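You operate a simulated robot arm through the tools that you are given. There is no shell and no other tool.

You are at the controls of a simulated two-armed robot. One attempt, no reset.

JOB
Wipe up the spill on the table with the striped cloth and put it back.

The check looks at the end state, three seconds after you hand in, the way a careful person would. Anything else that was tipped, shoved, dropped, spilled or broken makes it a failure. Flat cloth is picked up by pressing the open fingertips on it (5 to 10 N) and closing them slowly along it; thin cloth reads only 2 to 8 mm in the jaws.

ROBOT AND FRAMES
Two 6-joint arms with two-finger parallel grippers on one trunk, on a base that moves. Base frame: it is fixed to the floor where the robot stands at the start and does not move with it; the origin is under the middle of the robot, x ahead of it, y to its left, z up. Units: mm, degrees, N and s.
The left shoulder is at the start at [60, 187, 972], the right one opposite. With the tool pointing down near the work surface each hand reaches from about 260 to 620 mm from the robot's upright axis, wherever it stands, measured 20 degrees to its own side. Places, roughly: striped cloth [1250, 1750, 750]. Payload 1.57 kg a hand.
The TCP of each hand is the grasp point between the finger pads, 30 mm short of the fingertips. In the tool frame z runs along the fingers and y along their closing line. Largest opening 110 mm; finger width 24, thickness 12; the body of the gripper, 48 by 112 mm, starts 78 mm behind the TCP.
Orientation is that of the tool frame in the base frame, as [roll, pitch, yaw] about the fixed x, y, z axes, in that order (R = Rz(yaw) Ry(pitch) Rx(roll)). With the fingers straight down and closing along the base's y, the tool's x points along the base's -x, its y along +y and its z along -z.

CONTROLS
- The arms move only by the tool play_rows. It takes "left_commands", "right_commands" or both (then of equal length, played together; a hand with none holds still); each is a list of rows, each a list of 7 numbers: the gripper command, from -1 (shut) to 1 (fully open), values between in proportion, then the shift along the tool's x, y, z in units of 20 mm (1.0 is 20 mm), then the turn, a rotation vector about the tool's x, y, z in units of 8 degrees (1.0 is 8 degrees). In form: [[fingers, dx, dy, dz, ax, ay, az], ...]. A call has 1 to 20 rows; each row shifts and turns the commanded pose from where the row before left it, along the tool's axes as they then stand. A call with a number of a shift or a turn outside -1 to 1 is refused whole. Rows are played at 5 a second. More than 50 mm and 8.6 degrees between two rows, or a gripper value outside its range, and nothing of the call is played. Where a pose cannot be reached the arm comes as near as it can. A force on the tool above 40 N (or 10 N above the force at the start of the call, whichever is more), or a blocked arm, ends the call early, and 0.2 s more pass. The fingers move at their own pace (about 153 mm/s each) and stop on an object; they squeeze with about 42 N. The grip force told is the motor's: it shows also when the fingers shut on nothing. Time passes only in rows, and 0.2 s behind the last, so rows that do not move let the fingers close. The reply holds the time, the measured pose of the TCP, the force on the tool along the base axes, the opening and the grip force, in the units named above and with some noise, with the torque about the TCP (base axes, N m) and any sound that the robot's microphone picked up.
- Cameras (640 x 400 px; columns grow to the right, rows downward): "scene" is now at [24, -14.2, 1526.5]; the picture's right is [-0.17, -0.99, 0.00], its down [-0.66, 0.12, -0.74] and it looks along [0.73, -0.13, -0.67] (base axes); focal length 256 px, centre (320, 200). "left" rides on the left gripper at [70, -16, -141] in its tool frame; the picture's right is [0.23, 0.97, 0.00], its down [-0.86, 0.20, -0.48] and it looks along [-0.47, 0.11, 0.88] (tool axes); focal length 222 px, centre (320, 200). "right" rides on the right gripper at [70, 16, -141] in its tool frame; the picture's right is [-0.23, 0.97, 0.00], its down [-0.86, -0.20, -0.48] and it looks along [-0.47, -0.11, 0.88] (tool axes); focal length 222 px, centre (320, 200). There is no depth. A picture from a camera that has moved, and an enlarged one, comes with that camera's place and axes in the base frame and with its lens.
- capture(camera): a new picture of that camera. No time passes.
- raise_lower(by): slides the trunk up (or, below 0, down) by that many mm; the arms and the scene camera ride with it, the base frame stays. It gives what a move gives, with no picture.
- steer(legs): drives the robot by 1 to 6 legs, each [ahead, left, turn to the left] in mm, mm and degrees, along the robot's own axes; the way and the turn of a leg run together, so that a leg with both is an arc; at most 1500 mm and 180 degrees a leg. The arms and the cameras ride along, it lands a little off, and it stops where it bumps. It gives what a move gives.
- turn_head(pan, tilt): turns the head with the scene camera to pan (to the left, within 86 degrees either way) and tilt (down, from -29 to 69), counted from straight ahead of the robot. It gives what a move gives.
- inspect(camera, box): a new picture of the part [left, top, right, bottom] of that camera's present view, enlarged. No time passes.
- hand_in(): hands the job in; it is judged then, once.

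Places have to be worked out from the pictures, the camera data and where the tool is seen. Open the grippers and draw the arms clear of the work before you hand the job in, unless the task says otherwise.

The tools are called after ">>>" as a command line: name --argument value ..., lists and objects as JSON in quotes. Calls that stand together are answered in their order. play_rows: Moves the arms, as the interface text tells. Its arguments: {"type":"object","properties":{"left_commands":{"type":"array","items":{"type":"array","items":{"type":"number"}}},"right_commands":{"type":"array","items":{"type":"array","items":{"type":"number"}}}},"required":[]} The other tools are called the same way: raise_lower (by) moves the trunk up or down; steer (legs) drives the base; turn_head (pan, tilt) turns the head that bears the scene camera; capture (camera) takes a picture; inspect (camera, box) takes an enlarged picture of a part of a camera's view; hand_in () hands the job in.

At the start:

```text
clock: 0.0
left_tcp_pos: [359.0, 188.2, 893.4]
left_tcp_rot: [179.9, 0.0, -180.0]
left_force: [-0.2, 0.3, 0.7]
left_ft_torque: [0.03, 0.01, 0.01]
left_width: 110.0
left_gripper_force: 0.0
right_tcp_pos: [366.8, -175.8, 922.5]
right_tcp_rot: [-180.0, 0.0, 179.9]
right_force: [-0.6, 0.4, 0.2]
right_ft_torque: [0.02, -0.01, -0.01]
right_width: 110.2
right_gripper_force: 0.2
trunk travel left (down, up): [-600.0, 390.0]
robot x, y, heading: [-1.5, -2.6, -0.0]
head pan, tilt (commanded): [-9.9, 42.0]
```

scene: 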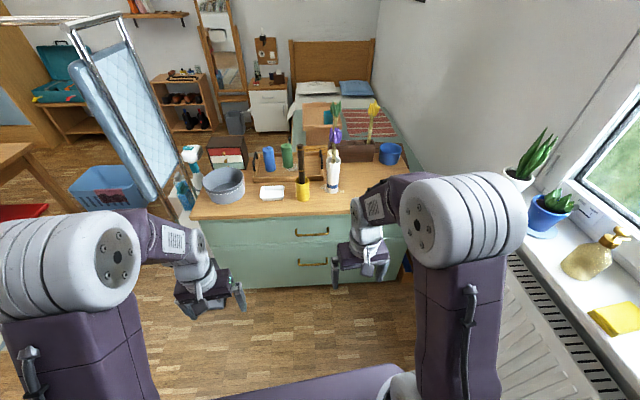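
right: 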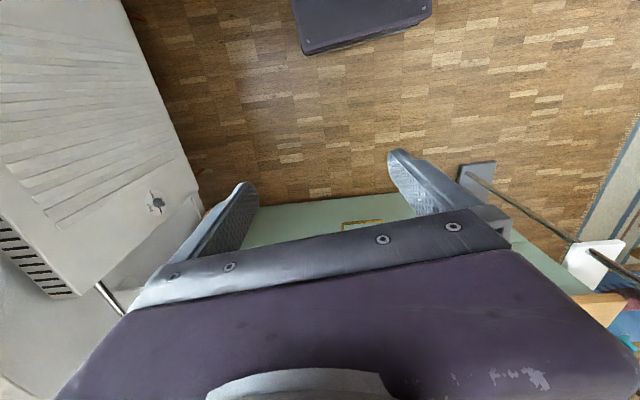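
left: 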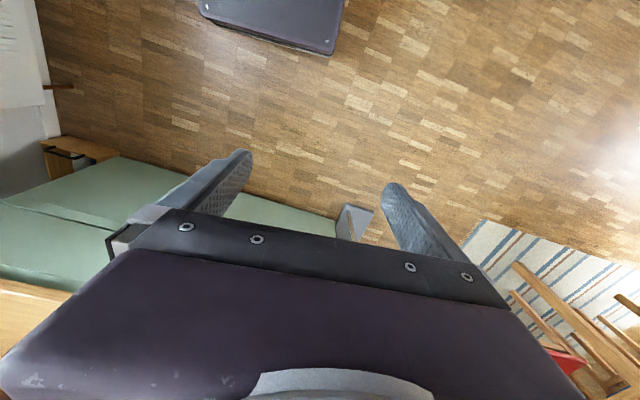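

The first pictures show a dresser ahead, a drying rack and a table edge at far left. I'll turn the head left to look for the table with the spill and the striped cloth near [1250, 1750, 750].

>>> turn_head --pan 55 --tilt 25

>>> capture --camera "scene"

```text
clock: 1.4
left_tcp_pos: [359.2, 187.5, 894.4]
left_tcp_rot: [180.0, 0.0, 179.9]
left_force: [0.2, 0.3, -0.1]
left_ft_torque: [-0.02, 0.02, 0.02]
left_width: 109.7
left_gripper_force: 0.1
right_tcp_pos: [365.7, -175.1, 920.8]
right_tcp_rot: [-180.0, 0.0, -180.0]
right_force: [0.1, 0.1, 0.4]
right_ft_torque: [0.02, 0.0, -0.03]
right_width: 110.1
right_gripper_force: 0.1
trunk travel left (down, up): [-600.0, 390.0]
robot x, y, heading: [-1.5, -0.1, 0.1]
head pan, tilt (commanded): [55.0, 25.0]
```

```text
taken
camera scene: at [-5.5, 75.6, 1552.7], right [0.82, -0.57, 0.0], down [-0.24, -0.35, -0.91], along [0.52, 0.74, -0.42], focal length 256 px, centre (320, 200)
```

scene: 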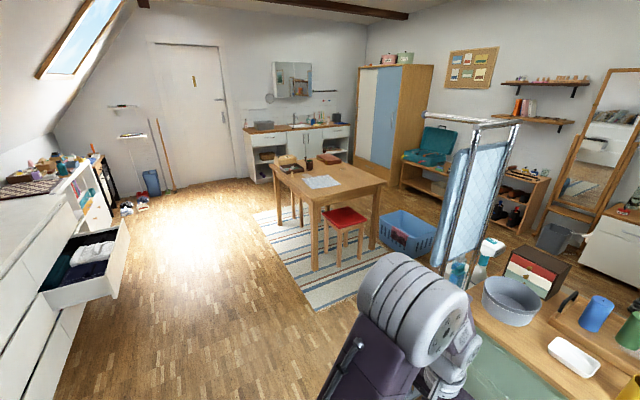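

The table with a stool stands ahead-left on a striped rug. I'll enlarge its region to see the cloth and the spill.

>>> inspect --camera "scene" --box '[250, 130, 410, 230]'

>>> inspect --camera "scene" --box '[230, 100, 550, 300]'

```text
4.00 times, centred on (330, 180) of scene
camera zoom: at [-5.5, 75.6, 1552.7], right [0.82, -0.57, 0.0], down [-0.24, -0.35, -0.91], along [0.52, 0.74, -0.42], focal length 1024 px, centre (280, 280)
```

zoom: 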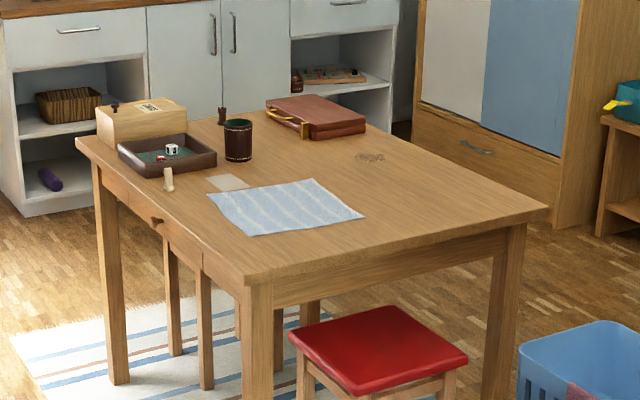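

```text
2.00 times, centred on (390, 200) of scene
camera zoom: at [-5.5, 75.6, 1552.7], right [0.82, -0.57, 0.0], down [-0.24, -0.35, -0.91], along [0.52, 0.74, -0.42], focal length 512 px, centre (180, 200)
```

zoom: 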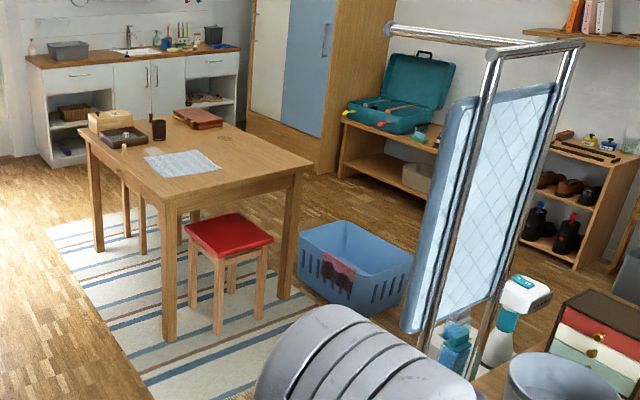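

The light-blue striped cloth lies on the table around (1210, 1800), and there is a speckled patch near (1580, 1950) that may be the spill. I'll drive closer along open floor to get a better look before choosing where to stand.

>>> steer --legs '[[0, 1150, 0], [300, 0, 0]]'

>>> turn_head --pan 45 --tilt 30

>>> capture --camera "scene"

```text
clock: 8.9
left_tcp_pos: [664.0, 1331.6, 895.5]
left_tcp_rot: [-180.0, 0.0, -179.7]
left_force: [0.1, -0.5, 1.1]
left_ft_torque: [0.03, -0.06, -0.03]
left_width: 110.0
left_gripper_force: 0.1
right_tcp_pos: [670.8, 968.4, 920.8]
right_tcp_rot: [-180.0, 0.0, -179.8]
right_force: [0.3, -0.5, -0.1]
right_ft_torque: [0.01, 0.04, 0.03]
right_width: 110.0
right_gripper_force: 0.1
trunk travel left (down, up): [-600.0, 390.0]
robot x, y, heading: [304.3, 1137.4, 0.2]
head pan, tilt (commanded): [55.0, 25.0]
```

```text
clock: 9.6
left_tcp_pos: [665.0, 1331.2, 893.9]
left_tcp_rot: [180.0, -0.1, -179.8]
left_force: [-0.5, 0.7, 0.3]
left_ft_torque: [-0.01, -0.03, 0.0]
left_width: 110.0
left_gripper_force: 0.0
right_tcp_pos: [670.5, 967.2, 920.6]
right_tcp_rot: [179.9, 0.0, -179.8]
right_force: [0.8, -1.0, 0.4]
right_ft_torque: [-0.04, 0.03, 0.0]
right_width: 110.3
right_gripper_force: 0.1
trunk travel left (down, up): [-600.0, 390.0]
robot x, y, heading: [305.3, 1141.1, 0.0]
head pan, tilt (commanded): [45.0, 30.0]
```

```text
taken
camera scene: at [310.0, 1206.1, 1544.8], right [0.71, -0.7, 0.0], down [-0.35, -0.35, -0.87], along [0.61, 0.61, -0.5], focal length 256 px, centre (320, 200)
```

scene: 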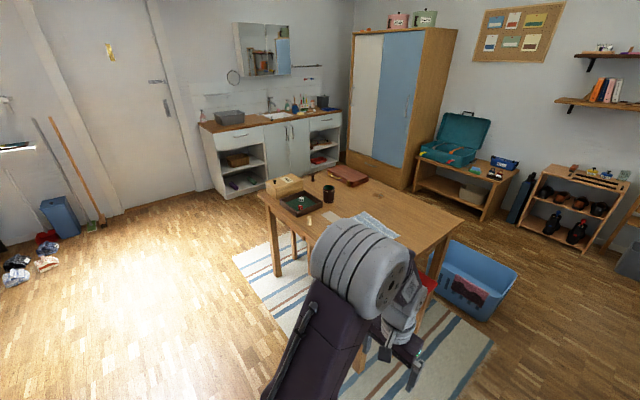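

The left arm hides part of the table; I'll enlarge the visible part of the tabletop.

>>> inspect --camera "scene" --box '[250, 150, 474, 290]'

```text
2.86 times, centred on (362, 220) of scene
camera zoom: at [310.0, 1206.1, 1544.8], right [0.71, -0.7, 0.0], down [-0.35, -0.35, -0.87], along [0.61, 0.61, -0.5], focal length 732 px, centre (200, 143)
```

zoom: 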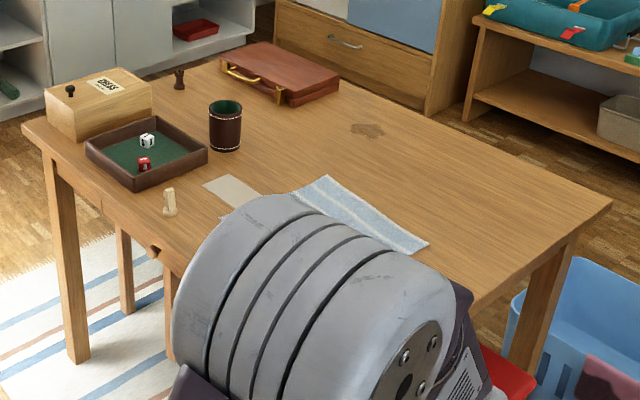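

The spill shows as a brown blotch at about (1586, 1955), near the table's right edge. The cloth lies at about (1210, 1800). The right side of the table can reach both and the floor around the back of the table looks open, so I turn left and check the way before driving.

>>> steer --legs '[[0, 0, 90]]'

>>> turn_head --pan 0 --tilt 25

>>> capture --camera "scene"

>>> turn_head --pan -45 --tilt 30

>>> capture --camera "scene"

```text
clock: 13.7
left_tcp_pos: [128.9, 1508.2, 894.3]
left_tcp_rot: [180.0, 0.1, -91.9]
left_force: [0.3, 0.6, -0.1]
left_ft_torque: [0.0, -0.02, -0.02]
left_width: 110.0
left_gripper_force: 0.2
right_tcp_pos: [492.6, 1501.1, 920.7]
right_tcp_rot: [-180.0, 0.1, -92.0]
right_force: [0.2, 0.1, -0.8]
right_ft_torque: [-0.03, 0.02, -0.03]
right_width: 109.9
right_gripper_force: 0.0
trunk travel left (down, up): [-600.0, 390.0]
robot x, y, heading: [310.0, 1141.0, 88.0]
head pan, tilt (commanded): [45.0, 30.0]
```

```text
clock: 14.8
left_tcp_pos: [127.6, 1509.0, 894.0]
left_tcp_rot: [179.9, 0.0, -92.0]
left_force: [0.9, 0.3, 0.8]
left_ft_torque: [0.01, 0.02, -0.01]
left_width: 109.8
left_gripper_force: 0.0
right_tcp_pos: [493.0, 1502.4, 920.3]
right_tcp_rot: [-180.0, 0.1, -91.9]
right_force: [-0.1, 0.0, -0.5]
right_ft_torque: [-0.02, 0.03, 0.02]
right_width: 110.4
right_gripper_force: 0.0
trunk travel left (down, up): [-600.0, 390.0]
robot x, y, heading: [305.0, 1142.1, 88.1]
head pan, tilt (commanded): [0.0, 25.0]
```

```text
taken
camera scene: at [307.1, 1174.3, 1552.8], right [1.0, -0.03, 0.0], down [-0.01, -0.42, -0.91], along [0.03, 0.91, -0.42], focal length 256 px, centre (320, 200)
```

scene: 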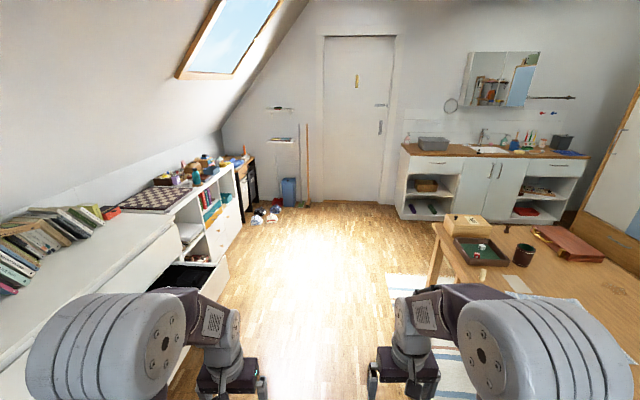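

```text
clock: 16.0
left_tcp_pos: [128.3, 1507.4, 893.4]
left_tcp_rot: [180.0, 0.1, -92.0]
left_force: [-0.2, -1.0, 0.1]
left_ft_torque: [0.01, -0.01, 0.02]
left_width: 110.0
left_gripper_force: 0.0
right_tcp_pos: [493.3, 1502.6, 920.3]
right_tcp_rot: [179.9, 0.0, -91.9]
right_force: [0.0, -0.9, 0.4]
right_ft_torque: [0.02, 0.01, -0.01]
right_width: 109.9
right_gripper_force: 0.1
trunk travel left (down, up): [-600.0, 390.0]
robot x, y, heading: [302.4, 1140.8, 87.9]
head pan, tilt (commanded): [-45.0, 30.0]
```

```text
taken
camera scene: at [370.1, 1144.1, 1544.8], right [0.68, -0.73, 0.0], down [-0.36, -0.34, -0.87], along [0.63, 0.59, -0.5], focal length 256 px, centre (320, 200)
```

scene: 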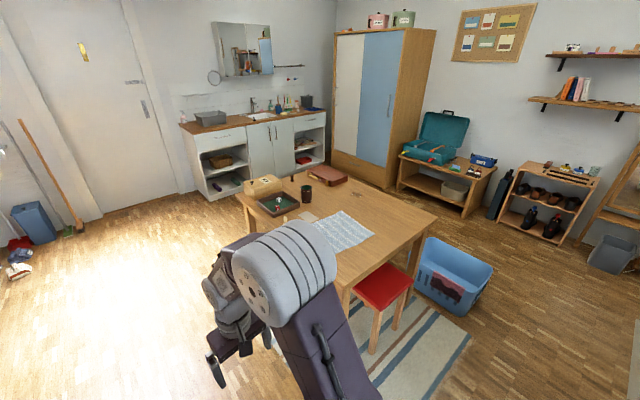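

The back route is clear: the counter front is at y≈4050, the open drawer stays at x<-250, and the table's back edge is at y≈2520. I'll drive ahead along the left side, then strafe right behind the table.

>>> steer --legs '[[1400, 0, 0], [600, 0, 0], [0, -1100, 0]]'

>>> turn_head --pan -70 --tilt 35

>>> capture --camera "scene"

```text
clock: 31.1
left_tcp_pos: [1340.3, 3423.7, 894.2]
left_tcp_rot: [-179.9, 0.0, -93.9]
left_force: [0.5, -0.7, -0.2]
left_ft_torque: [-0.02, -0.01, -0.01]
left_width: 110.1
left_gripper_force: 0.2
right_tcp_pos: [1704.7, 3406.3, 921.1]
right_tcp_rot: [180.0, 0.0, -93.8]
right_force: [0.0, -0.5, -0.8]
right_ft_torque: [0.02, 0.01, -0.01]
right_width: 110.2
right_gripper_force: 0.1
trunk travel left (down, up): [-600.0, 390.0]
robot x, y, heading: [1506.3, 3052.9, 86.1]
head pan, tilt (commanded): [-45.0, 30.0]
```

```text
clock: 32.0
left_tcp_pos: [1341.1, 3423.1, 893.4]
left_tcp_rot: [-179.9, 0.0, -93.8]
left_force: [-0.5, 1.6, 0.0]
left_ft_torque: [-0.01, 0.02, -0.01]
left_width: 110.2
left_gripper_force: 0.1
right_tcp_pos: [1704.6, 3406.0, 921.1]
right_tcp_rot: [179.9, 0.0, -93.9]
right_force: [-1.1, -0.1, 1.1]
right_ft_torque: [0.01, 0.02, -0.02]
right_width: 110.1
right_gripper_force: 0.0
trunk travel left (down, up): [-600.0, 390.0]
robot x, y, heading: [1508.4, 3051.6, 86.1]
head pan, tilt (commanded): [-70.0, 35.0]
```

```text
taken
camera scene: at [1587.1, 3016.9, 1537.0], right [0.28, -0.96, 0.0], down [-0.55, -0.16, -0.82], along [0.79, 0.23, -0.57], focal length 256 px, centre (320, 200)
```

scene: 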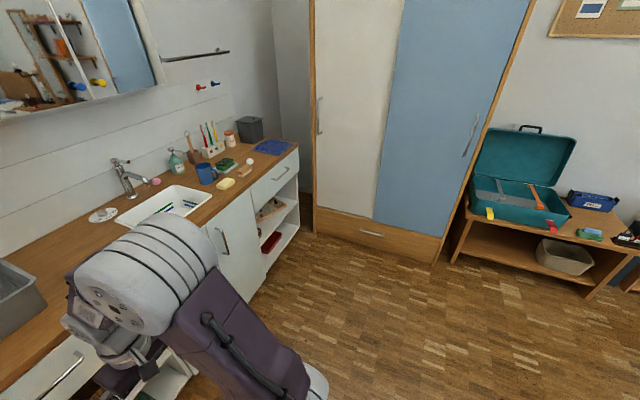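

The counter front sits at y≈3650, still clear of the hands. I'll strafe on to x≈2450, turn left to face the table from its right side, then look.

>>> steer --legs '[[0, -950, 0], [0, 0, 94]]'

>>> turn_head --pan 40 --tilt 35

>>> capture --camera "scene"

```text
clock: 40.9
left_tcp_pos: [2093.3, 2803.3, 894.6]
left_tcp_rot: [-180.0, 0.0, 0.2]
left_force: [-0.2, 0.1, -0.4]
left_ft_torque: [-0.01, 0.0, 0.0]
left_width: 109.8
left_gripper_force: 0.1
right_tcp_pos: [2087.6, 3166.6, 921.6]
right_tcp_rot: [180.0, 0.1, 0.2]
right_force: [0.3, -0.7, -0.1]
right_ft_torque: [-0.01, -0.05, 0.0]
right_width: 109.8
right_gripper_force: 0.1
trunk travel left (down, up): [-600.0, 390.0]
robot x, y, heading: [2454.9, 2991.7, -179.7]
head pan, tilt (commanded): [-70.0, 35.0]
```

```text
clock: 42.8
left_tcp_pos: [2094.9, 2802.4, 893.7]
left_tcp_rot: [179.9, 0.1, 0.2]
left_force: [0.2, -0.6, -0.5]
left_ft_torque: [0.0, 0.03, -0.03]
left_width: 110.1
left_gripper_force: 0.0
right_tcp_pos: [2087.3, 3166.5, 921.5]
right_tcp_rot: [-180.0, 0.0, 0.2]
right_force: [-0.3, 0.8, 0.8]
right_ft_torque: [-0.03, -0.02, -0.03]
right_width: 109.7
right_gripper_force: 0.1
trunk travel left (down, up): [-600.0, 390.0]
robot x, y, heading: [2452.6, 2993.2, -179.9]
head pan, tilt (commanded): [40.0, 35.0]
```

```text
taken
camera scene: at [2448.0, 2935.6, 1537.0], right [-0.65, 0.76, 0.0], down [0.44, 0.37, -0.82], along [-0.63, -0.53, -0.57], focal length 256 px, centre (320, 200)
```

scene: 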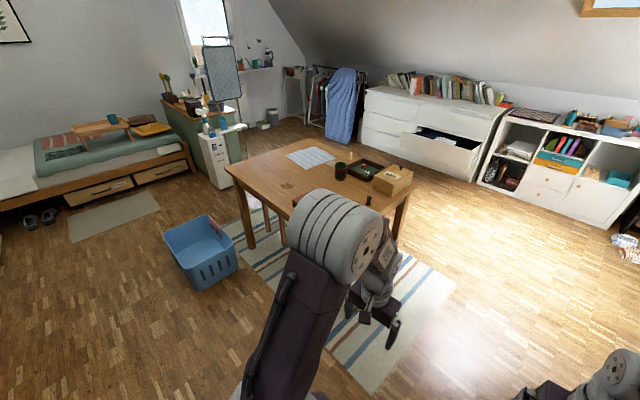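

Facing the table from its right side; the spill again computes to (1585, 1955), and the basket's near edge is at y≈1590. I'll strafe left to y≈1950 while staying back at x≈2450, then look down at the table and my own base.

>>> steer --legs '[[0, 1030, 0]]'

>>> turn_head --pan 0 --tilt 40

>>> capture --camera "scene"

>>> turn_head --pan 0 --tilt 69

>>> capture --camera "scene"

```text
clock: 48.0
left_tcp_pos: [2104.7, 1783.4, 893.5]
left_tcp_rot: [-179.9, -0.1, 0.6]
left_force: [-0.5, -0.1, -0.1]
left_ft_torque: [0.0, 0.01, 0.0]
left_width: 110.1
left_gripper_force: 0.0
right_tcp_pos: [2093.2, 2147.8, 920.4]
right_tcp_rot: [179.9, 0.1, 0.7]
right_force: [-0.7, 0.5, -0.2]
right_ft_torque: [-0.01, -0.01, 0.0]
right_width: 110.0
right_gripper_force: 0.1
trunk travel left (down, up): [-600.0, 390.0]
robot x, y, heading: [2463.1, 1977.9, -179.0]
head pan, tilt (commanded): [40.0, 35.0]
```

```text
clock: 49.1
left_tcp_pos: [2104.5, 1783.9, 893.1]
left_tcp_rot: [180.0, 0.1, 0.7]
left_force: [0.6, -0.1, 0.3]
left_ft_torque: [-0.07, 0.0, 0.01]
left_width: 110.0
left_gripper_force: 0.1
right_tcp_pos: [2093.9, 2148.2, 921.1]
right_tcp_rot: [179.9, 0.0, 0.7]
right_force: [0.1, 0.3, 0.7]
right_ft_torque: [-0.04, -0.01, -0.01]
right_width: 110.1
right_gripper_force: 0.1
trunk travel left (down, up): [-600.0, 390.0]
robot x, y, heading: [2461.5, 1977.2, -179.2]
head pan, tilt (commanded): [0.0, 40.0]
```

```text
taken
camera scene: at [2438.1, 1976.3, 1529.5], right [-0.01, 1.0, 0.0], down [0.64, 0.01, -0.77], along [-0.77, -0.01, -0.64], focal length 256 px, centre (320, 200)
```

scene: 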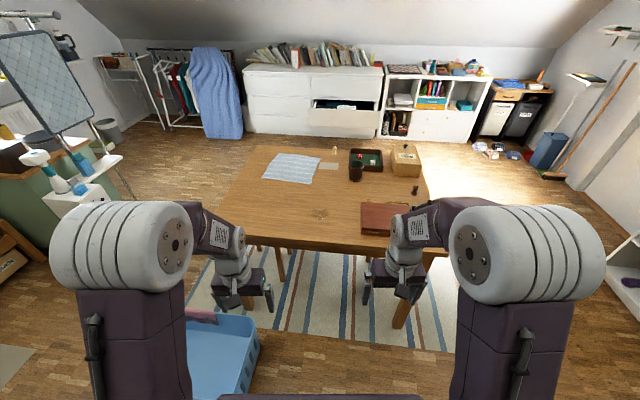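

```text
clock: 50.0
left_tcp_pos: [2105.5, 1783.2, 894.2]
left_tcp_rot: [-179.9, -0.1, 0.8]
left_force: [-0.4, 0.3, 0.5]
left_ft_torque: [0.02, -0.01, -0.04]
left_width: 110.1
left_gripper_force: 0.1
right_tcp_pos: [2093.8, 2147.4, 920.5]
right_tcp_rot: [-179.9, 0.0, 0.8]
right_force: [0.0, -0.1, 0.9]
right_ft_torque: [-0.02, -0.01, -0.01]
right_width: 110.1
right_gripper_force: 0.2
trunk travel left (down, up): [-600.0, 390.0]
robot x, y, heading: [2464.0, 1972.7, -179.3]
head pan, tilt (commanded): [0.0, 68.8]
```

```text
taken
camera scene: at [2467.2, 1976.8, 1493.4], right [-0.01, 1.0, 0.0], down [0.93, 0.01, -0.36], along [-0.36, 0.0, -0.93], focal length 256 px, centre (320, 200)
```

scene: 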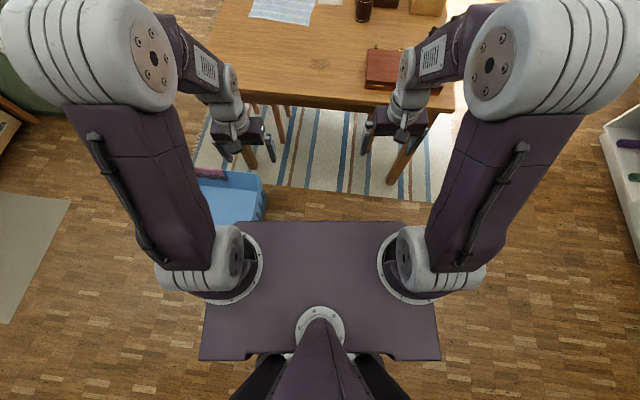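

I'm now at (2464, 1975) facing −x, with the torso front about 170 mm ahead of the axis and the low base under table height. I'll tilt back and enlarge the tabletop to get accurate places for edge, cloth, card and spill.

>>> turn_head --pan 0 --tilt 35

>>> inspect --camera "scene" --box '[210, 130, 450, 280]'

>>> inspect --camera "scene" --box '[250, 150, 362, 220]'

```text
clock: 51.0
left_tcp_pos: [2105.1, 1783.9, 894.4]
left_tcp_rot: [-179.9, 0.0, 0.7]
left_force: [0.5, 0.6, 0.0]
left_ft_torque: [-0.01, 0.0, 0.01]
left_width: 109.9
left_gripper_force: 0.1
right_tcp_pos: [2094.1, 2147.4, 921.7]
right_tcp_rot: [179.9, 0.0, 0.8]
right_force: [-0.6, -0.4, 0.8]
right_ft_torque: [0.01, 0.03, 0.0]
right_width: 110.1
right_gripper_force: 0.0
trunk travel left (down, up): [-600.0, 390.0]
robot x, y, heading: [2461.8, 1975.2, -179.3]
head pan, tilt (commanded): [0.0, 35.0]
```

```text
2.67 times, centred on (330, 205) of scene
camera zoom: at [2435.1, 1976.4, 1536.9], right [-0.01, 1.0, 0.0], down [0.57, 0.01, -0.82], along [-0.82, -0.01, -0.57], focal length 683 px, centre (293, 187)
```

zoom: 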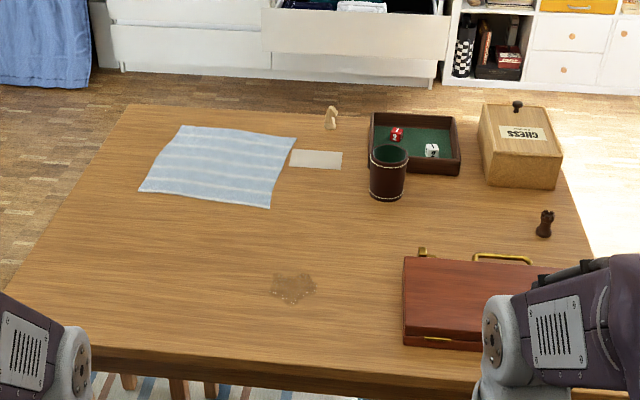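

```text
5.71 times, centred on (306, 185) of scene
camera zoom: at [2435.1, 1976.4, 1536.9], right [-0.01, 1.0, 0.0], down [0.57, 0.01, -0.82], along [-0.82, -0.01, -0.57], focal length 1463 px, centre (400, 286)
```

zoom: 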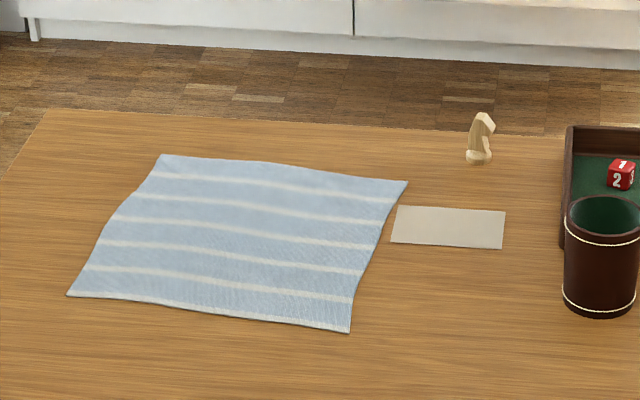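

The cloth is a 268 mm square with corners near (1067,1703), (1120,1968), (1384,1919) and (1328,1653), and a paper card lies right beside it. The spill is about 80 mm wide around (1602,1965). The cloth is best picked and laid back from the left side, where the table edge is near it, so I'll drive back around and use the right side only for wiping.

>>> steer --legs '[[0, -1040, 0], [1300, 0, 0], [900, 0, 0], [0, 0, 179]]'

>>> turn_head --pan -45 --tilt 30

>>> capture --camera "scene"

```text
clock: 74.2
left_tcp_pos: [613.3, 3214.0, 894.4]
left_tcp_rot: [-179.9, 0.0, 173.9]
left_force: [0.4, 0.2, 0.6]
left_ft_torque: [-0.03, 0.02, 0.0]
left_width: 110.2
left_gripper_force: 0.0
right_tcp_pos: [581.7, 2851.1, 920.8]
right_tcp_rot: [-180.0, 0.0, 173.9]
right_force: [-0.2, -0.1, -0.2]
right_ft_torque: [0.01, 0.01, 0.0]
right_width: 110.0
right_gripper_force: 0.0
trunk travel left (down, up): [-600.0, 390.0]
robot x, y, heading: [236.0, 3063.4, -6.1]
head pan, tilt (commanded): [0.0, 35.0]
```

```text
clock: 75.3
left_tcp_pos: [612.3, 3215.3, 894.5]
left_tcp_rot: [179.9, 0.0, 174.1]
left_force: [-0.1, -0.2, 0.6]
left_ft_torque: [-0.02, -0.02, 0.0]
left_width: 110.1
left_gripper_force: 0.0
right_tcp_pos: [581.8, 2852.6, 920.5]
right_tcp_rot: [180.0, 0.0, 174.0]
right_force: [0.2, -0.1, -0.5]
right_ft_torque: [-0.02, -0.03, 0.01]
right_width: 110.1
right_gripper_force: 0.1
trunk travel left (down, up): [-600.0, 390.0]
robot x, y, heading: [237.8, 3064.0, -5.9]
head pan, tilt (commanded): [-45.0, 30.0]
```

```text
taken
camera scene: at [234.5, 3001.2, 1544.8], right [-0.78, -0.63, 0.0], down [-0.32, 0.39, -0.87], along [0.55, -0.67, -0.5], focal length 256 px, centre (320, 200)
```

scene: 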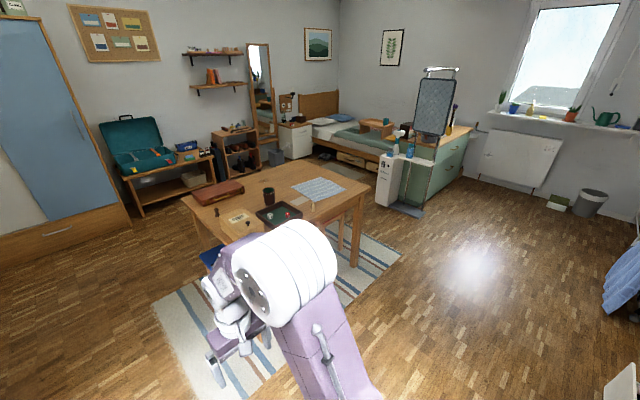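

I'm at (237, 3064), heading −6°, which is nearly square to the table's left side. I'll strafe right to face the cloth from the left side of the table, staying clear of its edge, and look.

>>> steer --legs '[[270, -1190, 0]]'

>>> turn_head --pan 0 --tilt 35

>>> capture --camera "scene"

>>> capture --camera "left"

>>> capture --camera "right"

```text
clock: 81.6
left_tcp_pos: [754.4, 1982.7, 894.7]
left_tcp_rot: [-179.9, 0.0, 174.3]
left_force: [-0.6, 0.1, 0.8]
left_ft_torque: [-0.02, -0.03, -0.02]
left_width: 110.1
left_gripper_force: 0.0
right_tcp_pos: [725.8, 1621.2, 920.5]
right_tcp_rot: [180.0, 0.0, 174.4]
right_force: [0.1, -0.2, 0.1]
right_ft_torque: [-0.02, 0.04, 0.01]
right_width: 109.8
right_gripper_force: 0.0
trunk travel left (down, up): [-600.0, 390.0]
robot x, y, heading: [377.4, 1833.4, -5.9]
head pan, tilt (commanded): [-45.0, 30.0]
```

```text
clock: 82.7
left_tcp_pos: [755.4, 1983.4, 894.4]
left_tcp_rot: [180.0, -0.1, 174.3]
left_force: [-0.1, 0.3, 0.8]
left_ft_torque: [0.0, -0.01, 0.0]
left_width: 109.9
left_gripper_force: 0.0
right_tcp_pos: [724.7, 1620.6, 921.1]
right_tcp_rot: [-180.0, 0.1, 174.5]
right_force: [0.5, 0.8, -0.7]
right_ft_torque: [0.0, 0.0, -0.03]
right_width: 110.1
right_gripper_force: 0.1
trunk travel left (down, up): [-600.0, 390.0]
robot x, y, heading: [381.6, 1833.1, -5.7]
head pan, tilt (commanded): [0.0, 35.0]
```

```text
taken
camera scene: at [407.8, 1828.4, 1537.0], right [-0.1, -1.0, 0.0], down [-0.57, 0.06, -0.82], along [0.82, -0.08, -0.57], focal length 256 px, centre (320, 200)
```

scene: 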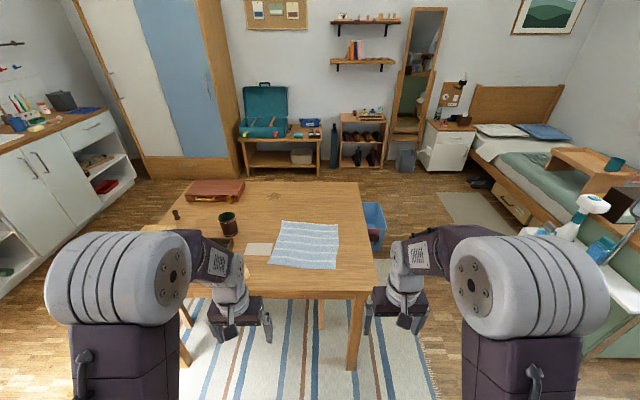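

```text
taken
camera left: at [684.9, 1974.1, 1035.5], right [-0.13, 0.99, 0.0], down [0.87, 0.11, 0.48], along [0.47, 0.06, -0.88], focal length 222 px, centre (320, 200)
```

left: 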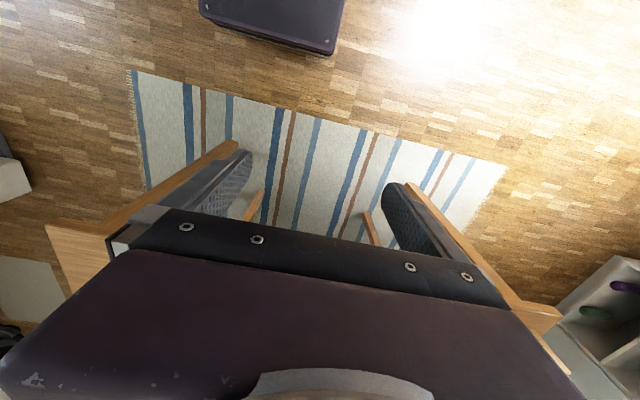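

```text
taken
camera right: at [657.3, 1644.9, 1062.0], right [0.32, 0.95, 0.0], down [0.83, -0.28, 0.48], along [0.45, -0.15, -0.88], focal length 222 px, centre (320, 200)
```

right: 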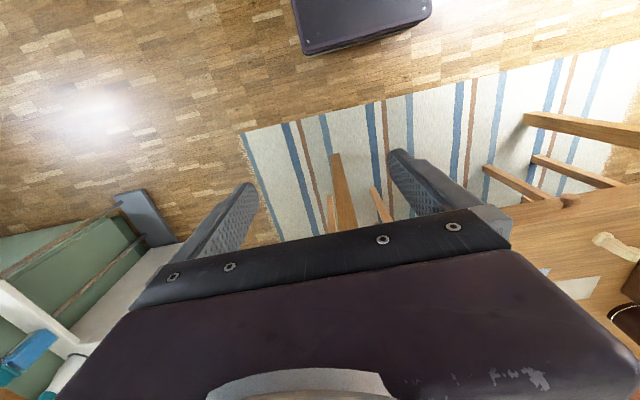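

From this side the floor under the table's left edge is clear: leg A is at about (992,1628) and the stools are tucked elsewhere. I'll use the right hand for the cloth, so first I raise and draw in the left hand so it clears the cup and box.

>>> play_rows --left_commands '[[1, 0.4, 0, -1, 0, 0, 0], [1, 0.4, 0, -1, 0, 0, 0], [1, 0.4, 0, -1, 0, 0, 0], [1, 0.4, 0, -1, 0, 0, 0], [1, 0.4, 0, -1, 0, 0, 0], [1, 0.4, 0, -1, 0, 0, 0], [1, 0.4, 0, -1, 0, 0, 0], [1, 0.4, 0, -1, 0, 0, 0], [1, 0.4, 0, -1, 0, 0, 0], [1, 0.4, 0, -1, 0, 0, 0]]'

>>> inspect --camera "scene" --box '[220, 200, 380, 300]'

```text
clock: 84.9
left_tcp_pos: [674.0, 1990.4, 1094.7]
left_tcp_rot: [-180.0, 0.0, 174.3]
left_force: [-0.8, 0.9, 0.6]
left_ft_torque: [-0.02, -0.01, 0.0]
left_width: 109.9
left_gripper_force: 0.0
right_tcp_pos: [724.5, 1620.5, 921.5]
right_tcp_rot: [179.9, 0.0, 174.4]
right_force: [-0.1, 0.4, 0.2]
right_ft_torque: [0.0, -0.01, -0.01]
right_width: 109.9
right_gripper_force: 0.0
trunk travel left (down, up): [-600.0, 390.0]
robot x, y, heading: [378.8, 1834.8, -6.0]
head pan, tilt (commanded): [0.0, 35.0]
```

```text
4.00 times, centred on (300, 250) of scene
camera zoom: at [407.1, 1828.6, 1537.0], right [-0.1, -1.0, 0.0], down [-0.57, 0.06, -0.82], along [0.82, -0.08, -0.57], focal length 1024 px, centre (400, 0)
```

zoom: 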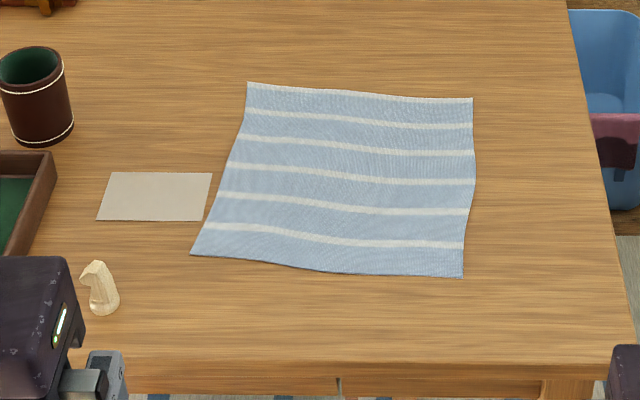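

Let me zoom tightly on where the card meets the cloth edge, since the card must not be moved.

>>> inspect --camera "scene" --box '[240, 235, 288, 265]'

```text
13.33 times, centred on (264, 250) of scene
camera zoom: at [407.1, 1828.6, 1537.0], right [-0.1, -1.0, 0.0], down [-0.57, 0.06, -0.82], along [0.82, -0.08, -0.57], focal length 3414 px, centre (1067, -467)
```

zoom: 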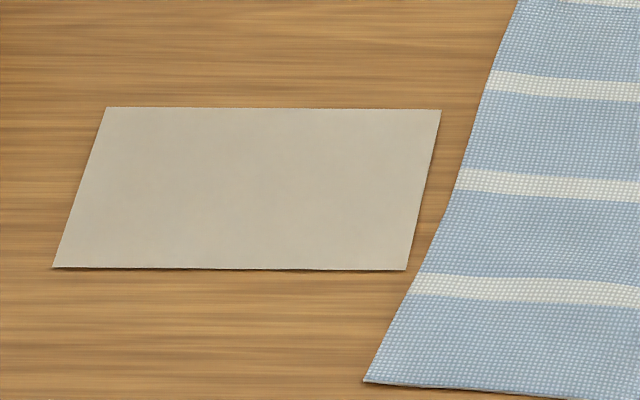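

The card is clear of the cloth by 3–9 mm, so lifting the cloth away from it is safe. Now I drive in: strafe left 167, then ahead about 375, to put the axis near (770, 1960).

>>> steer --legs '[[0, 165, 0], [375, 0, 0]]'

>>> turn_head --pan -15 --tilt 55

>>> capture --camera "scene"

>>> capture --camera "right"

```text
clock: 88.3
left_tcp_pos: [1062.6, 2112.3, 1094.0]
left_tcp_rot: [-179.9, 0.1, 174.0]
left_force: [0.4, 0.2, -0.8]
left_ft_torque: [0.02, -0.01, 0.0]
left_width: 109.8
left_gripper_force: 0.1
right_tcp_pos: [1109.6, 1742.2, 921.4]
right_tcp_rot: [-180.0, 0.1, 173.9]
right_force: [-0.1, -0.1, -0.2]
right_ft_torque: [-0.06, -0.01, 0.02]
right_width: 110.1
right_gripper_force: 0.1
trunk travel left (down, up): [-600.0, 390.0]
robot x, y, heading: [762.6, 1955.3, -6.3]
head pan, tilt (commanded): [0.0, 35.0]
```

```text
clock: 89.1
left_tcp_pos: [1062.3, 2112.4, 1092.6]
left_tcp_rot: [180.0, 0.0, 173.9]
left_force: [0.9, -0.5, -0.4]
left_ft_torque: [0.01, 0.02, 0.03]
left_width: 109.9
left_gripper_force: 0.0
right_tcp_pos: [1109.8, 1743.1, 921.1]
right_tcp_rot: [-179.9, 0.0, 173.9]
right_force: [0.5, 0.7, 0.5]
right_ft_torque: [-0.03, 0.01, 0.0]
right_width: 110.1
right_gripper_force: 0.2
trunk travel left (down, up): [-600.0, 390.0]
robot x, y, heading: [764.7, 1955.8, -6.2]
head pan, tilt (commanded): [-15.0, 55.0]
```

```text
taken
camera scene: at [773.4, 1936.6, 1508.8], right [-0.36, -0.93, 0.0], down [-0.76, 0.29, -0.57], along [0.54, -0.21, -0.82], focal length 256 px, centre (320, 200)
```

scene: 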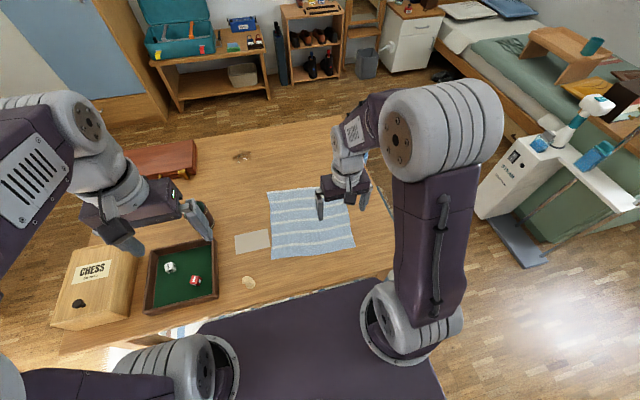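

```text
taken
camera right: at [1041.8, 1767.6, 1062.1], right [0.33, 0.94, 0.0], down [0.83, -0.29, 0.48], along [0.45, -0.16, -0.88], focal length 222 px, centre (320, 200)
```

right: 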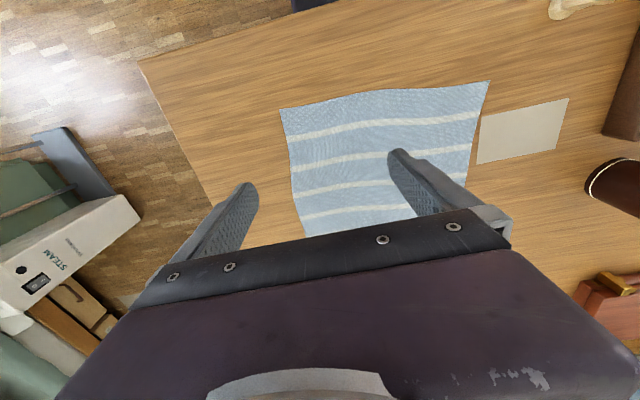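

The wrist camera confirms corners at about (1056,1706) and (1113,1967) with the tabletop at z≈745. I'll move the right hand over the near-edge middle, about 30 mm inside it at (1116,1828), with a 60 mm opening and ~40 mm above the cloth.

>>> play_rows --right_commands '[[0.1, 0.03, 0.71, 0.9, 0, 0, 0], [0.1, 0.03, 0.71, 0.9, 0, 0, 0], [0.1, 0.03, 0.71, 0.9, 0, 0, 0], [0.1, 0.03, 0.71, 0.9, 0, 0, 0], [0.1, 0.03, 0.71, 0.9, 0, 0, 0], [0.1, 0.03, 0.71, 0.9, 0, 0, 0], [0.1, 0, 0, 0, 0, 0, 0]]'

>>> capture --camera "right"

>>> capture --camera "scene"

```text
clock: 90.7
left_tcp_pos: [1063.2, 2112.4, 1094.0]
left_tcp_rot: [-180.0, 0.0, 173.8]
left_force: [0.0, 0.2, -1.3]
left_ft_torque: [-0.02, 0.04, 0.02]
left_width: 110.0
left_gripper_force: 0.0
right_tcp_pos: [1115.3, 1827.2, 812.6]
right_tcp_rot: [-180.0, -0.1, 173.9]
right_force: [-0.4, -0.1, 0.6]
right_ft_torque: [0.0, 0.02, 0.0]
right_width: 60.5
right_gripper_force: 0.1
trunk travel left (down, up): [-600.0, 390.0]
robot x, y, heading: [764.2, 1961.0, -6.0]
head pan, tilt (commanded): [-15.0, 55.0]
```

```text
taken
camera right: at [1048.2, 1852.2, 954.4], right [0.33, 0.94, 0.0], down [0.83, -0.29, 0.48], along [0.45, -0.16, -0.88], focal length 222 px, centre (320, 200)
```

right: 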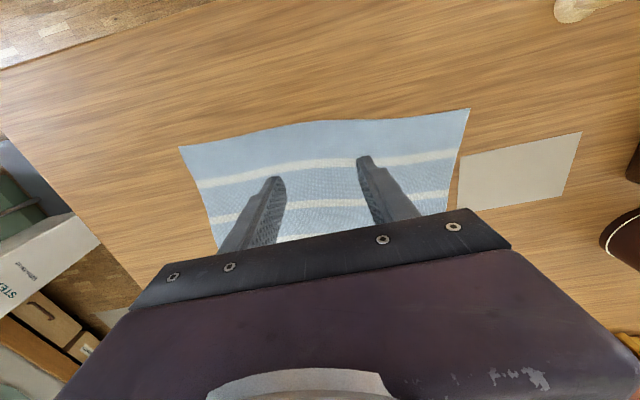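

```text
taken
camera scene: at [773.2, 1936.2, 1508.8], right [-0.36, -0.93, 0.0], down [-0.76, 0.3, -0.57], along [0.54, -0.21, -0.82], focal length 256 px, centre (320, 200)
```

scene: 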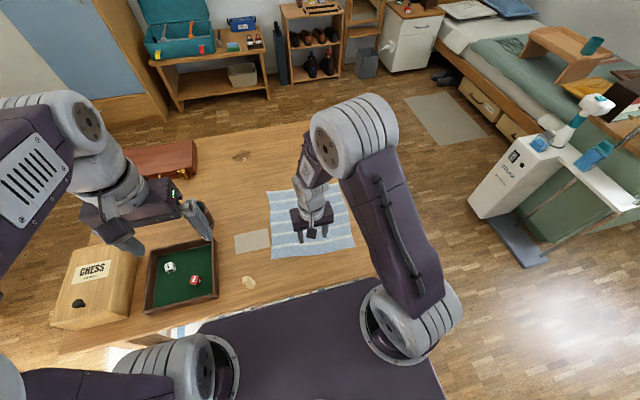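

The fingertips are over the cloth about 30 mm inside the near edge. I'll lower gently towards contact and read the force.

>>> play_rows --right_commands '[[0.1, 0, 0, 0.8, 0, 0, 0], [0.1, 0, 0, 0.5, 0, 0, 0], [0.1, 0, 0, 0.2, 0, 0, 0], [0.1, 0, 0, 0.1, 0, 0, 0], [0.1, 0, 0, 0.05, 0, 0, 0], [0.1, 0, 0, 0, 0, 0, 0]]'

```text
clock: 92.1
left_tcp_pos: [1062.2, 2113.4, 1094.6]
left_tcp_rot: [179.9, 0.0, 174.0]
left_force: [-0.1, -0.3, -0.3]
left_ft_torque: [-0.01, 0.0, 0.01]
left_width: 109.8
left_gripper_force: 0.0
right_tcp_pos: [1116.3, 1827.8, 780.7]
right_tcp_rot: [-179.9, 0.0, 173.9]
right_force: [0.8, -0.6, 0.1]
right_ft_torque: [-0.01, -0.02, -0.02]
right_width: 60.6
right_gripper_force: 0.1
trunk travel left (down, up): [-600.0, 390.0]
robot x, y, heading: [761.3, 1953.1, -6.4]
head pan, tilt (commanded): [-15.0, 55.0]
```

No contact yet at TCP z=780.7. I'll continue down in 1–2 mm steps.

>>> play_rows --right_commands '[[0.1, 0, 0, 0.1, 0, 0, 0], [0.1, 0, 0, 0.1, 0, 0, 0], [0.1, 0, 0, 0, 0, 0, 0]]'

```text
clock: 92.9
left_tcp_pos: [1061.6, 2113.4, 1093.1]
left_tcp_rot: [-180.0, 0.0, 173.9]
left_force: [0.1, -1.0, 0.7]
left_ft_torque: [0.01, 0.01, 0.01]
left_width: 110.0
left_gripper_force: 0.0
right_tcp_pos: [1115.2, 1827.5, 776.1]
right_tcp_rot: [180.0, 0.0, 174.0]
right_force: [-0.4, 0.7, 0.4]
right_ft_torque: [0.01, 0.03, -0.01]
right_width: 60.6
right_gripper_force: 0.0
trunk travel left (down, up): [-600.0, 390.0]
robot x, y, heading: [763.0, 1954.7, -6.3]
head pan, tilt (commanded): [-15.0, 55.0]
```

Still no force at 776. I'll continue another couple of millimetres.

>>> play_rows --right_commands '[[0.1, 0, 0, 0.1, 0, 0, 0], [0.1, 0, 0, 0.05, 0, 0, 0], [0.1, 0, 0, 0, 0, 0, 0]]'

```text
clock: 93.7
left_tcp_pos: [1062.0, 2113.5, 1094.6]
left_tcp_rot: [179.9, 0.0, 173.9]
left_force: [-0.2, -0.6, -0.2]
left_ft_torque: [0.01, -0.05, 0.0]
left_width: 109.9
left_gripper_force: 0.1
right_tcp_pos: [1115.9, 1828.1, 773.1]
right_tcp_rot: [180.0, 0.0, 173.9]
right_force: [0.4, -0.3, 0.1]
right_ft_torque: [-0.01, -0.01, -0.02]
right_width: 60.6
right_gripper_force: 0.0
trunk travel left (down, up): [-600.0, 390.0]
robot x, y, heading: [769.1, 1955.4, -5.8]
head pan, tilt (commanded): [-15.0, 55.0]
```

>>> play_rows --right_commands '[[0.1, 0, 0, 0.05, 0, 0, 0], [0.1, 0, 0, 0.05, 0, 0, 0], [0.1, 0, 0, 0.05, 0, 0, 0], [0.1, 0, 0, 0, 0, 0, 0]]'

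>>> capture --camera "right"

```text
clock: 94.7
left_tcp_pos: [1061.0, 2112.6, 1095.6]
left_tcp_rot: [180.0, 0.1, 173.9]
left_force: [-0.5, 0.2, 0.0]
left_ft_torque: [-0.01, 0.01, 0.01]
left_width: 110.1
left_gripper_force: 0.1
right_tcp_pos: [1114.6, 1827.1, 769.9]
right_tcp_rot: [-180.0, 0.2, 173.9]
right_force: [2.1, -1.9, 26.3]
right_ft_torque: [-0.23, -0.04, 0.11]
right_width: 60.1
right_gripper_force: 0.1
trunk travel left (down, up): [-600.0, 390.0]
robot x, y, heading: [763.2, 1957.9, -6.0]
head pan, tilt (commanded): [-15.0, 55.0]
```

```text
taken
camera right: at [1046.8, 1853.0, 912.0], right [0.33, 0.94, 0.0], down [0.83, -0.29, 0.48], along [0.46, -0.16, -0.88], focal length 222 px, centre (320, 200)
```

right: 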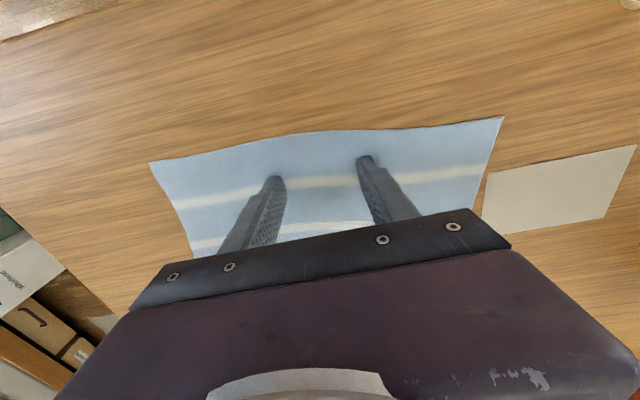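

Contact: 26 N at TCP ≈770, so the tabletop is at about z=741. That is too hard, so I back off about 1 mm to get into the 5–10 N band.

>>> play_rows --right_commands '[[0.1, 0, 0, -0.04, 0, 0, 0], [0.1, 0, 0, 0, 0, 0, 0]]'

```text
clock: 95.3
left_tcp_pos: [1061.3, 2114.3, 1094.8]
left_tcp_rot: [-180.0, 0.1, 173.8]
left_force: [-0.3, 0.2, 0.0]
left_ft_torque: [-0.03, 0.0, -0.01]
left_width: 110.0
left_gripper_force: 0.1
right_tcp_pos: [1114.7, 1826.9, 771.1]
right_tcp_rot: [180.0, 0.1, 173.9]
right_force: [3.0, 0.9, 16.7]
right_ft_torque: [0.09, -0.1, 0.01]
right_width: 60.4
right_gripper_force: 0.1
trunk travel left (down, up): [-600.0, 390.0]
robot x, y, heading: [766.1, 1954.9, -6.3]
head pan, tilt (commanded): [-15.0, 55.0]
```

16.7 N now, about 12 N per mm. I'll back off another 0.7 mm.

>>> play_rows --right_commands '[[0.1, 0, 0, -0.035, 0, 0, 0], [0.1, 0, 0, 0, 0, 0, 0]]'

```text
clock: 95.9
left_tcp_pos: [1064.0, 2112.8, 1093.7]
left_tcp_rot: [-179.9, -0.1, 173.8]
left_force: [-0.7, -0.2, -0.3]
left_ft_torque: [0.03, 0.01, -0.01]
left_width: 110.0
left_gripper_force: 0.1
right_tcp_pos: [1114.6, 1827.5, 771.4]
right_tcp_rot: [-179.9, 0.0, 174.0]
right_force: [0.1, 0.8, 1.3]
right_ft_torque: [0.07, -0.02, -0.03]
right_width: 60.6
right_gripper_force: 0.1
trunk travel left (down, up): [-600.0, 390.0]
robot x, y, heading: [765.1, 1954.4, -6.1]
head pan, tilt (commanded): [-15.0, 55.0]
```

Now only 1.3 N, so I go down 0.4 mm and check.

>>> play_rows --right_commands '[[0.1, 0, 0, 0.02, 0, 0, 0], [0.1, 0, 0, 0, 0, 0, 0]]'

```text
clock: 96.5
left_tcp_pos: [1062.1, 2113.1, 1094.0]
left_tcp_rot: [179.9, 0.0, 173.9]
left_force: [0.1, -0.1, 0.3]
left_ft_torque: [-0.04, -0.01, 0.01]
left_width: 109.9
left_gripper_force: 0.1
right_tcp_pos: [1115.0, 1827.7, 771.3]
right_tcp_rot: [180.0, 0.1, 173.9]
right_force: [0.2, 0.1, 4.5]
right_ft_torque: [0.02, 0.03, 0.02]
right_width: 60.8
right_gripper_force: 0.2
trunk travel left (down, up): [-600.0, 390.0]
robot x, y, heading: [766.0, 1956.8, -6.1]
head pan, tilt (commanded): [-15.0, 55.0]
```

4.5 N. A touch more to about 8 N, then close slowly along the cloth.

>>> play_rows --right_commands '[[0.1, 0, 0, 0.018, 0, 0, 0], [0.05, 0, 0, 0, 0, 0, 0], [0.0, 0, 0, 0, 0, 0, 0], [-0.05, 0, 0, 0, 0, 0, 0], [-0.1, 0, 0, 0, 0, 0, 0], [-0.15, 0, 0, 0, 0, 0, 0], [-0.2, 0, 0, 0, 0, 0, 0]]'

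>>> capture --camera "right"

```text
clock: 98.1
left_tcp_pos: [1061.1, 2112.7, 1094.2]
left_tcp_rot: [180.0, 0.1, 173.9]
left_force: [-0.4, 0.0, -0.1]
left_ft_torque: [-0.01, -0.04, 0.03]
left_width: 109.8
left_gripper_force: 0.0
right_tcp_pos: [1115.5, 1826.9, 771.1]
right_tcp_rot: [-179.9, 0.0, 173.9]
right_force: [0.4, -0.9, 9.9]
right_ft_torque: [0.01, 0.02, -0.02]
right_width: 41.8
right_gripper_force: 0.1
trunk travel left (down, up): [-600.0, 390.0]
robot x, y, heading: [763.8, 1955.5, -6.1]
head pan, tilt (commanded): [-15.0, 55.0]
```

```text
taken
camera right: at [1047.0, 1853.0, 912.3], right [0.33, 0.94, 0.0], down [0.83, -0.29, 0.48], along [0.45, -0.16, -0.88], focal length 222 px, centre (320, 200)
```

right: 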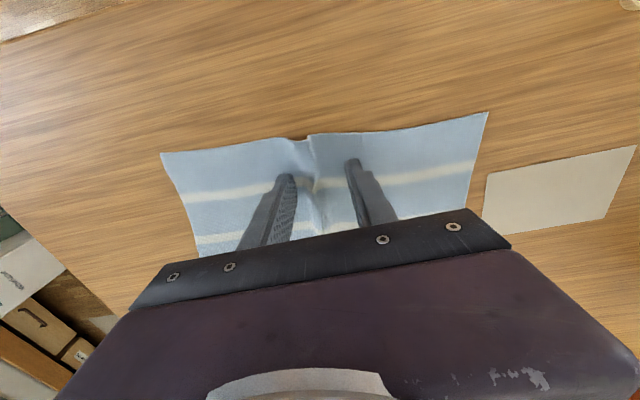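

The cloth is folding up between the fingers at 9.9 N, as it should. I'll continue closing slowly to shut.

>>> play_rows --right_commands '[[-0.25, 0, 0, 0, 0, 0, 0], [-0.3, 0, 0, 0, 0, 0, 0], [-0.35, 0, 0, 0, 0, 0, 0], [-0.4, 0, 0, 0, 0, 0, 0], [-0.45, 0, 0, 0, 0, 0, 0], [-0.5, 0, 0, 0, 0, 0, 0], [-0.55, 0, 0, 0, 0, 0, 0], [-0.6, 0, 0, 0, 0, 0, 0], [-0.65, 0, 0, 0, 0, 0, 0], [-0.7, 0, 0, 0, 0, 0, 0], [-0.75, 0, 0, 0, 0, 0, 0], [-0.8, 0, 0, 0, 0, 0, 0], [-0.85, 0, 0, 0, 0, 0, 0], [-0.9, 0, 0, 0, 0, 0, 0], [-0.95, 0, 0, 0, 0, 0, 0], [-1, 0, 0, 0, 0, 0, 0], [-1, 0, 0, 0, 0, 0, 0], [-1, 0, 0, 0, 0, 0, 0]]'

>>> capture --camera "right"

```text
clock: 101.9
left_tcp_pos: [1061.8, 2112.3, 1094.3]
left_tcp_rot: [-180.0, 0.1, 173.9]
left_force: [-0.3, -0.3, -0.2]
left_ft_torque: [0.01, 0.03, 0.03]
left_width: 109.8
left_gripper_force: 0.1
right_tcp_pos: [1114.9, 1827.8, 771.5]
right_tcp_rot: [-179.9, 0.1, 173.9]
right_force: [-0.3, -0.1, 10.5]
right_ft_torque: [0.0, 0.0, -0.02]
right_width: 2.9
right_gripper_force: 24.3
trunk travel left (down, up): [-600.0, 390.0]
robot x, y, heading: [764.0, 1953.8, -6.3]
head pan, tilt (commanded): [-15.0, 55.0]
```

```text
taken
camera right: at [1046.9, 1853.0, 912.3], right [0.33, 0.94, 0.0], down [0.83, -0.29, 0.48], along [0.45, -0.16, -0.88], focal length 222 px, centre (320, 200)
```

right: 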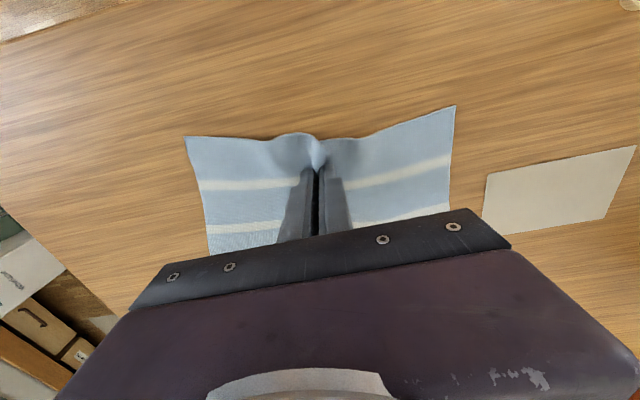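

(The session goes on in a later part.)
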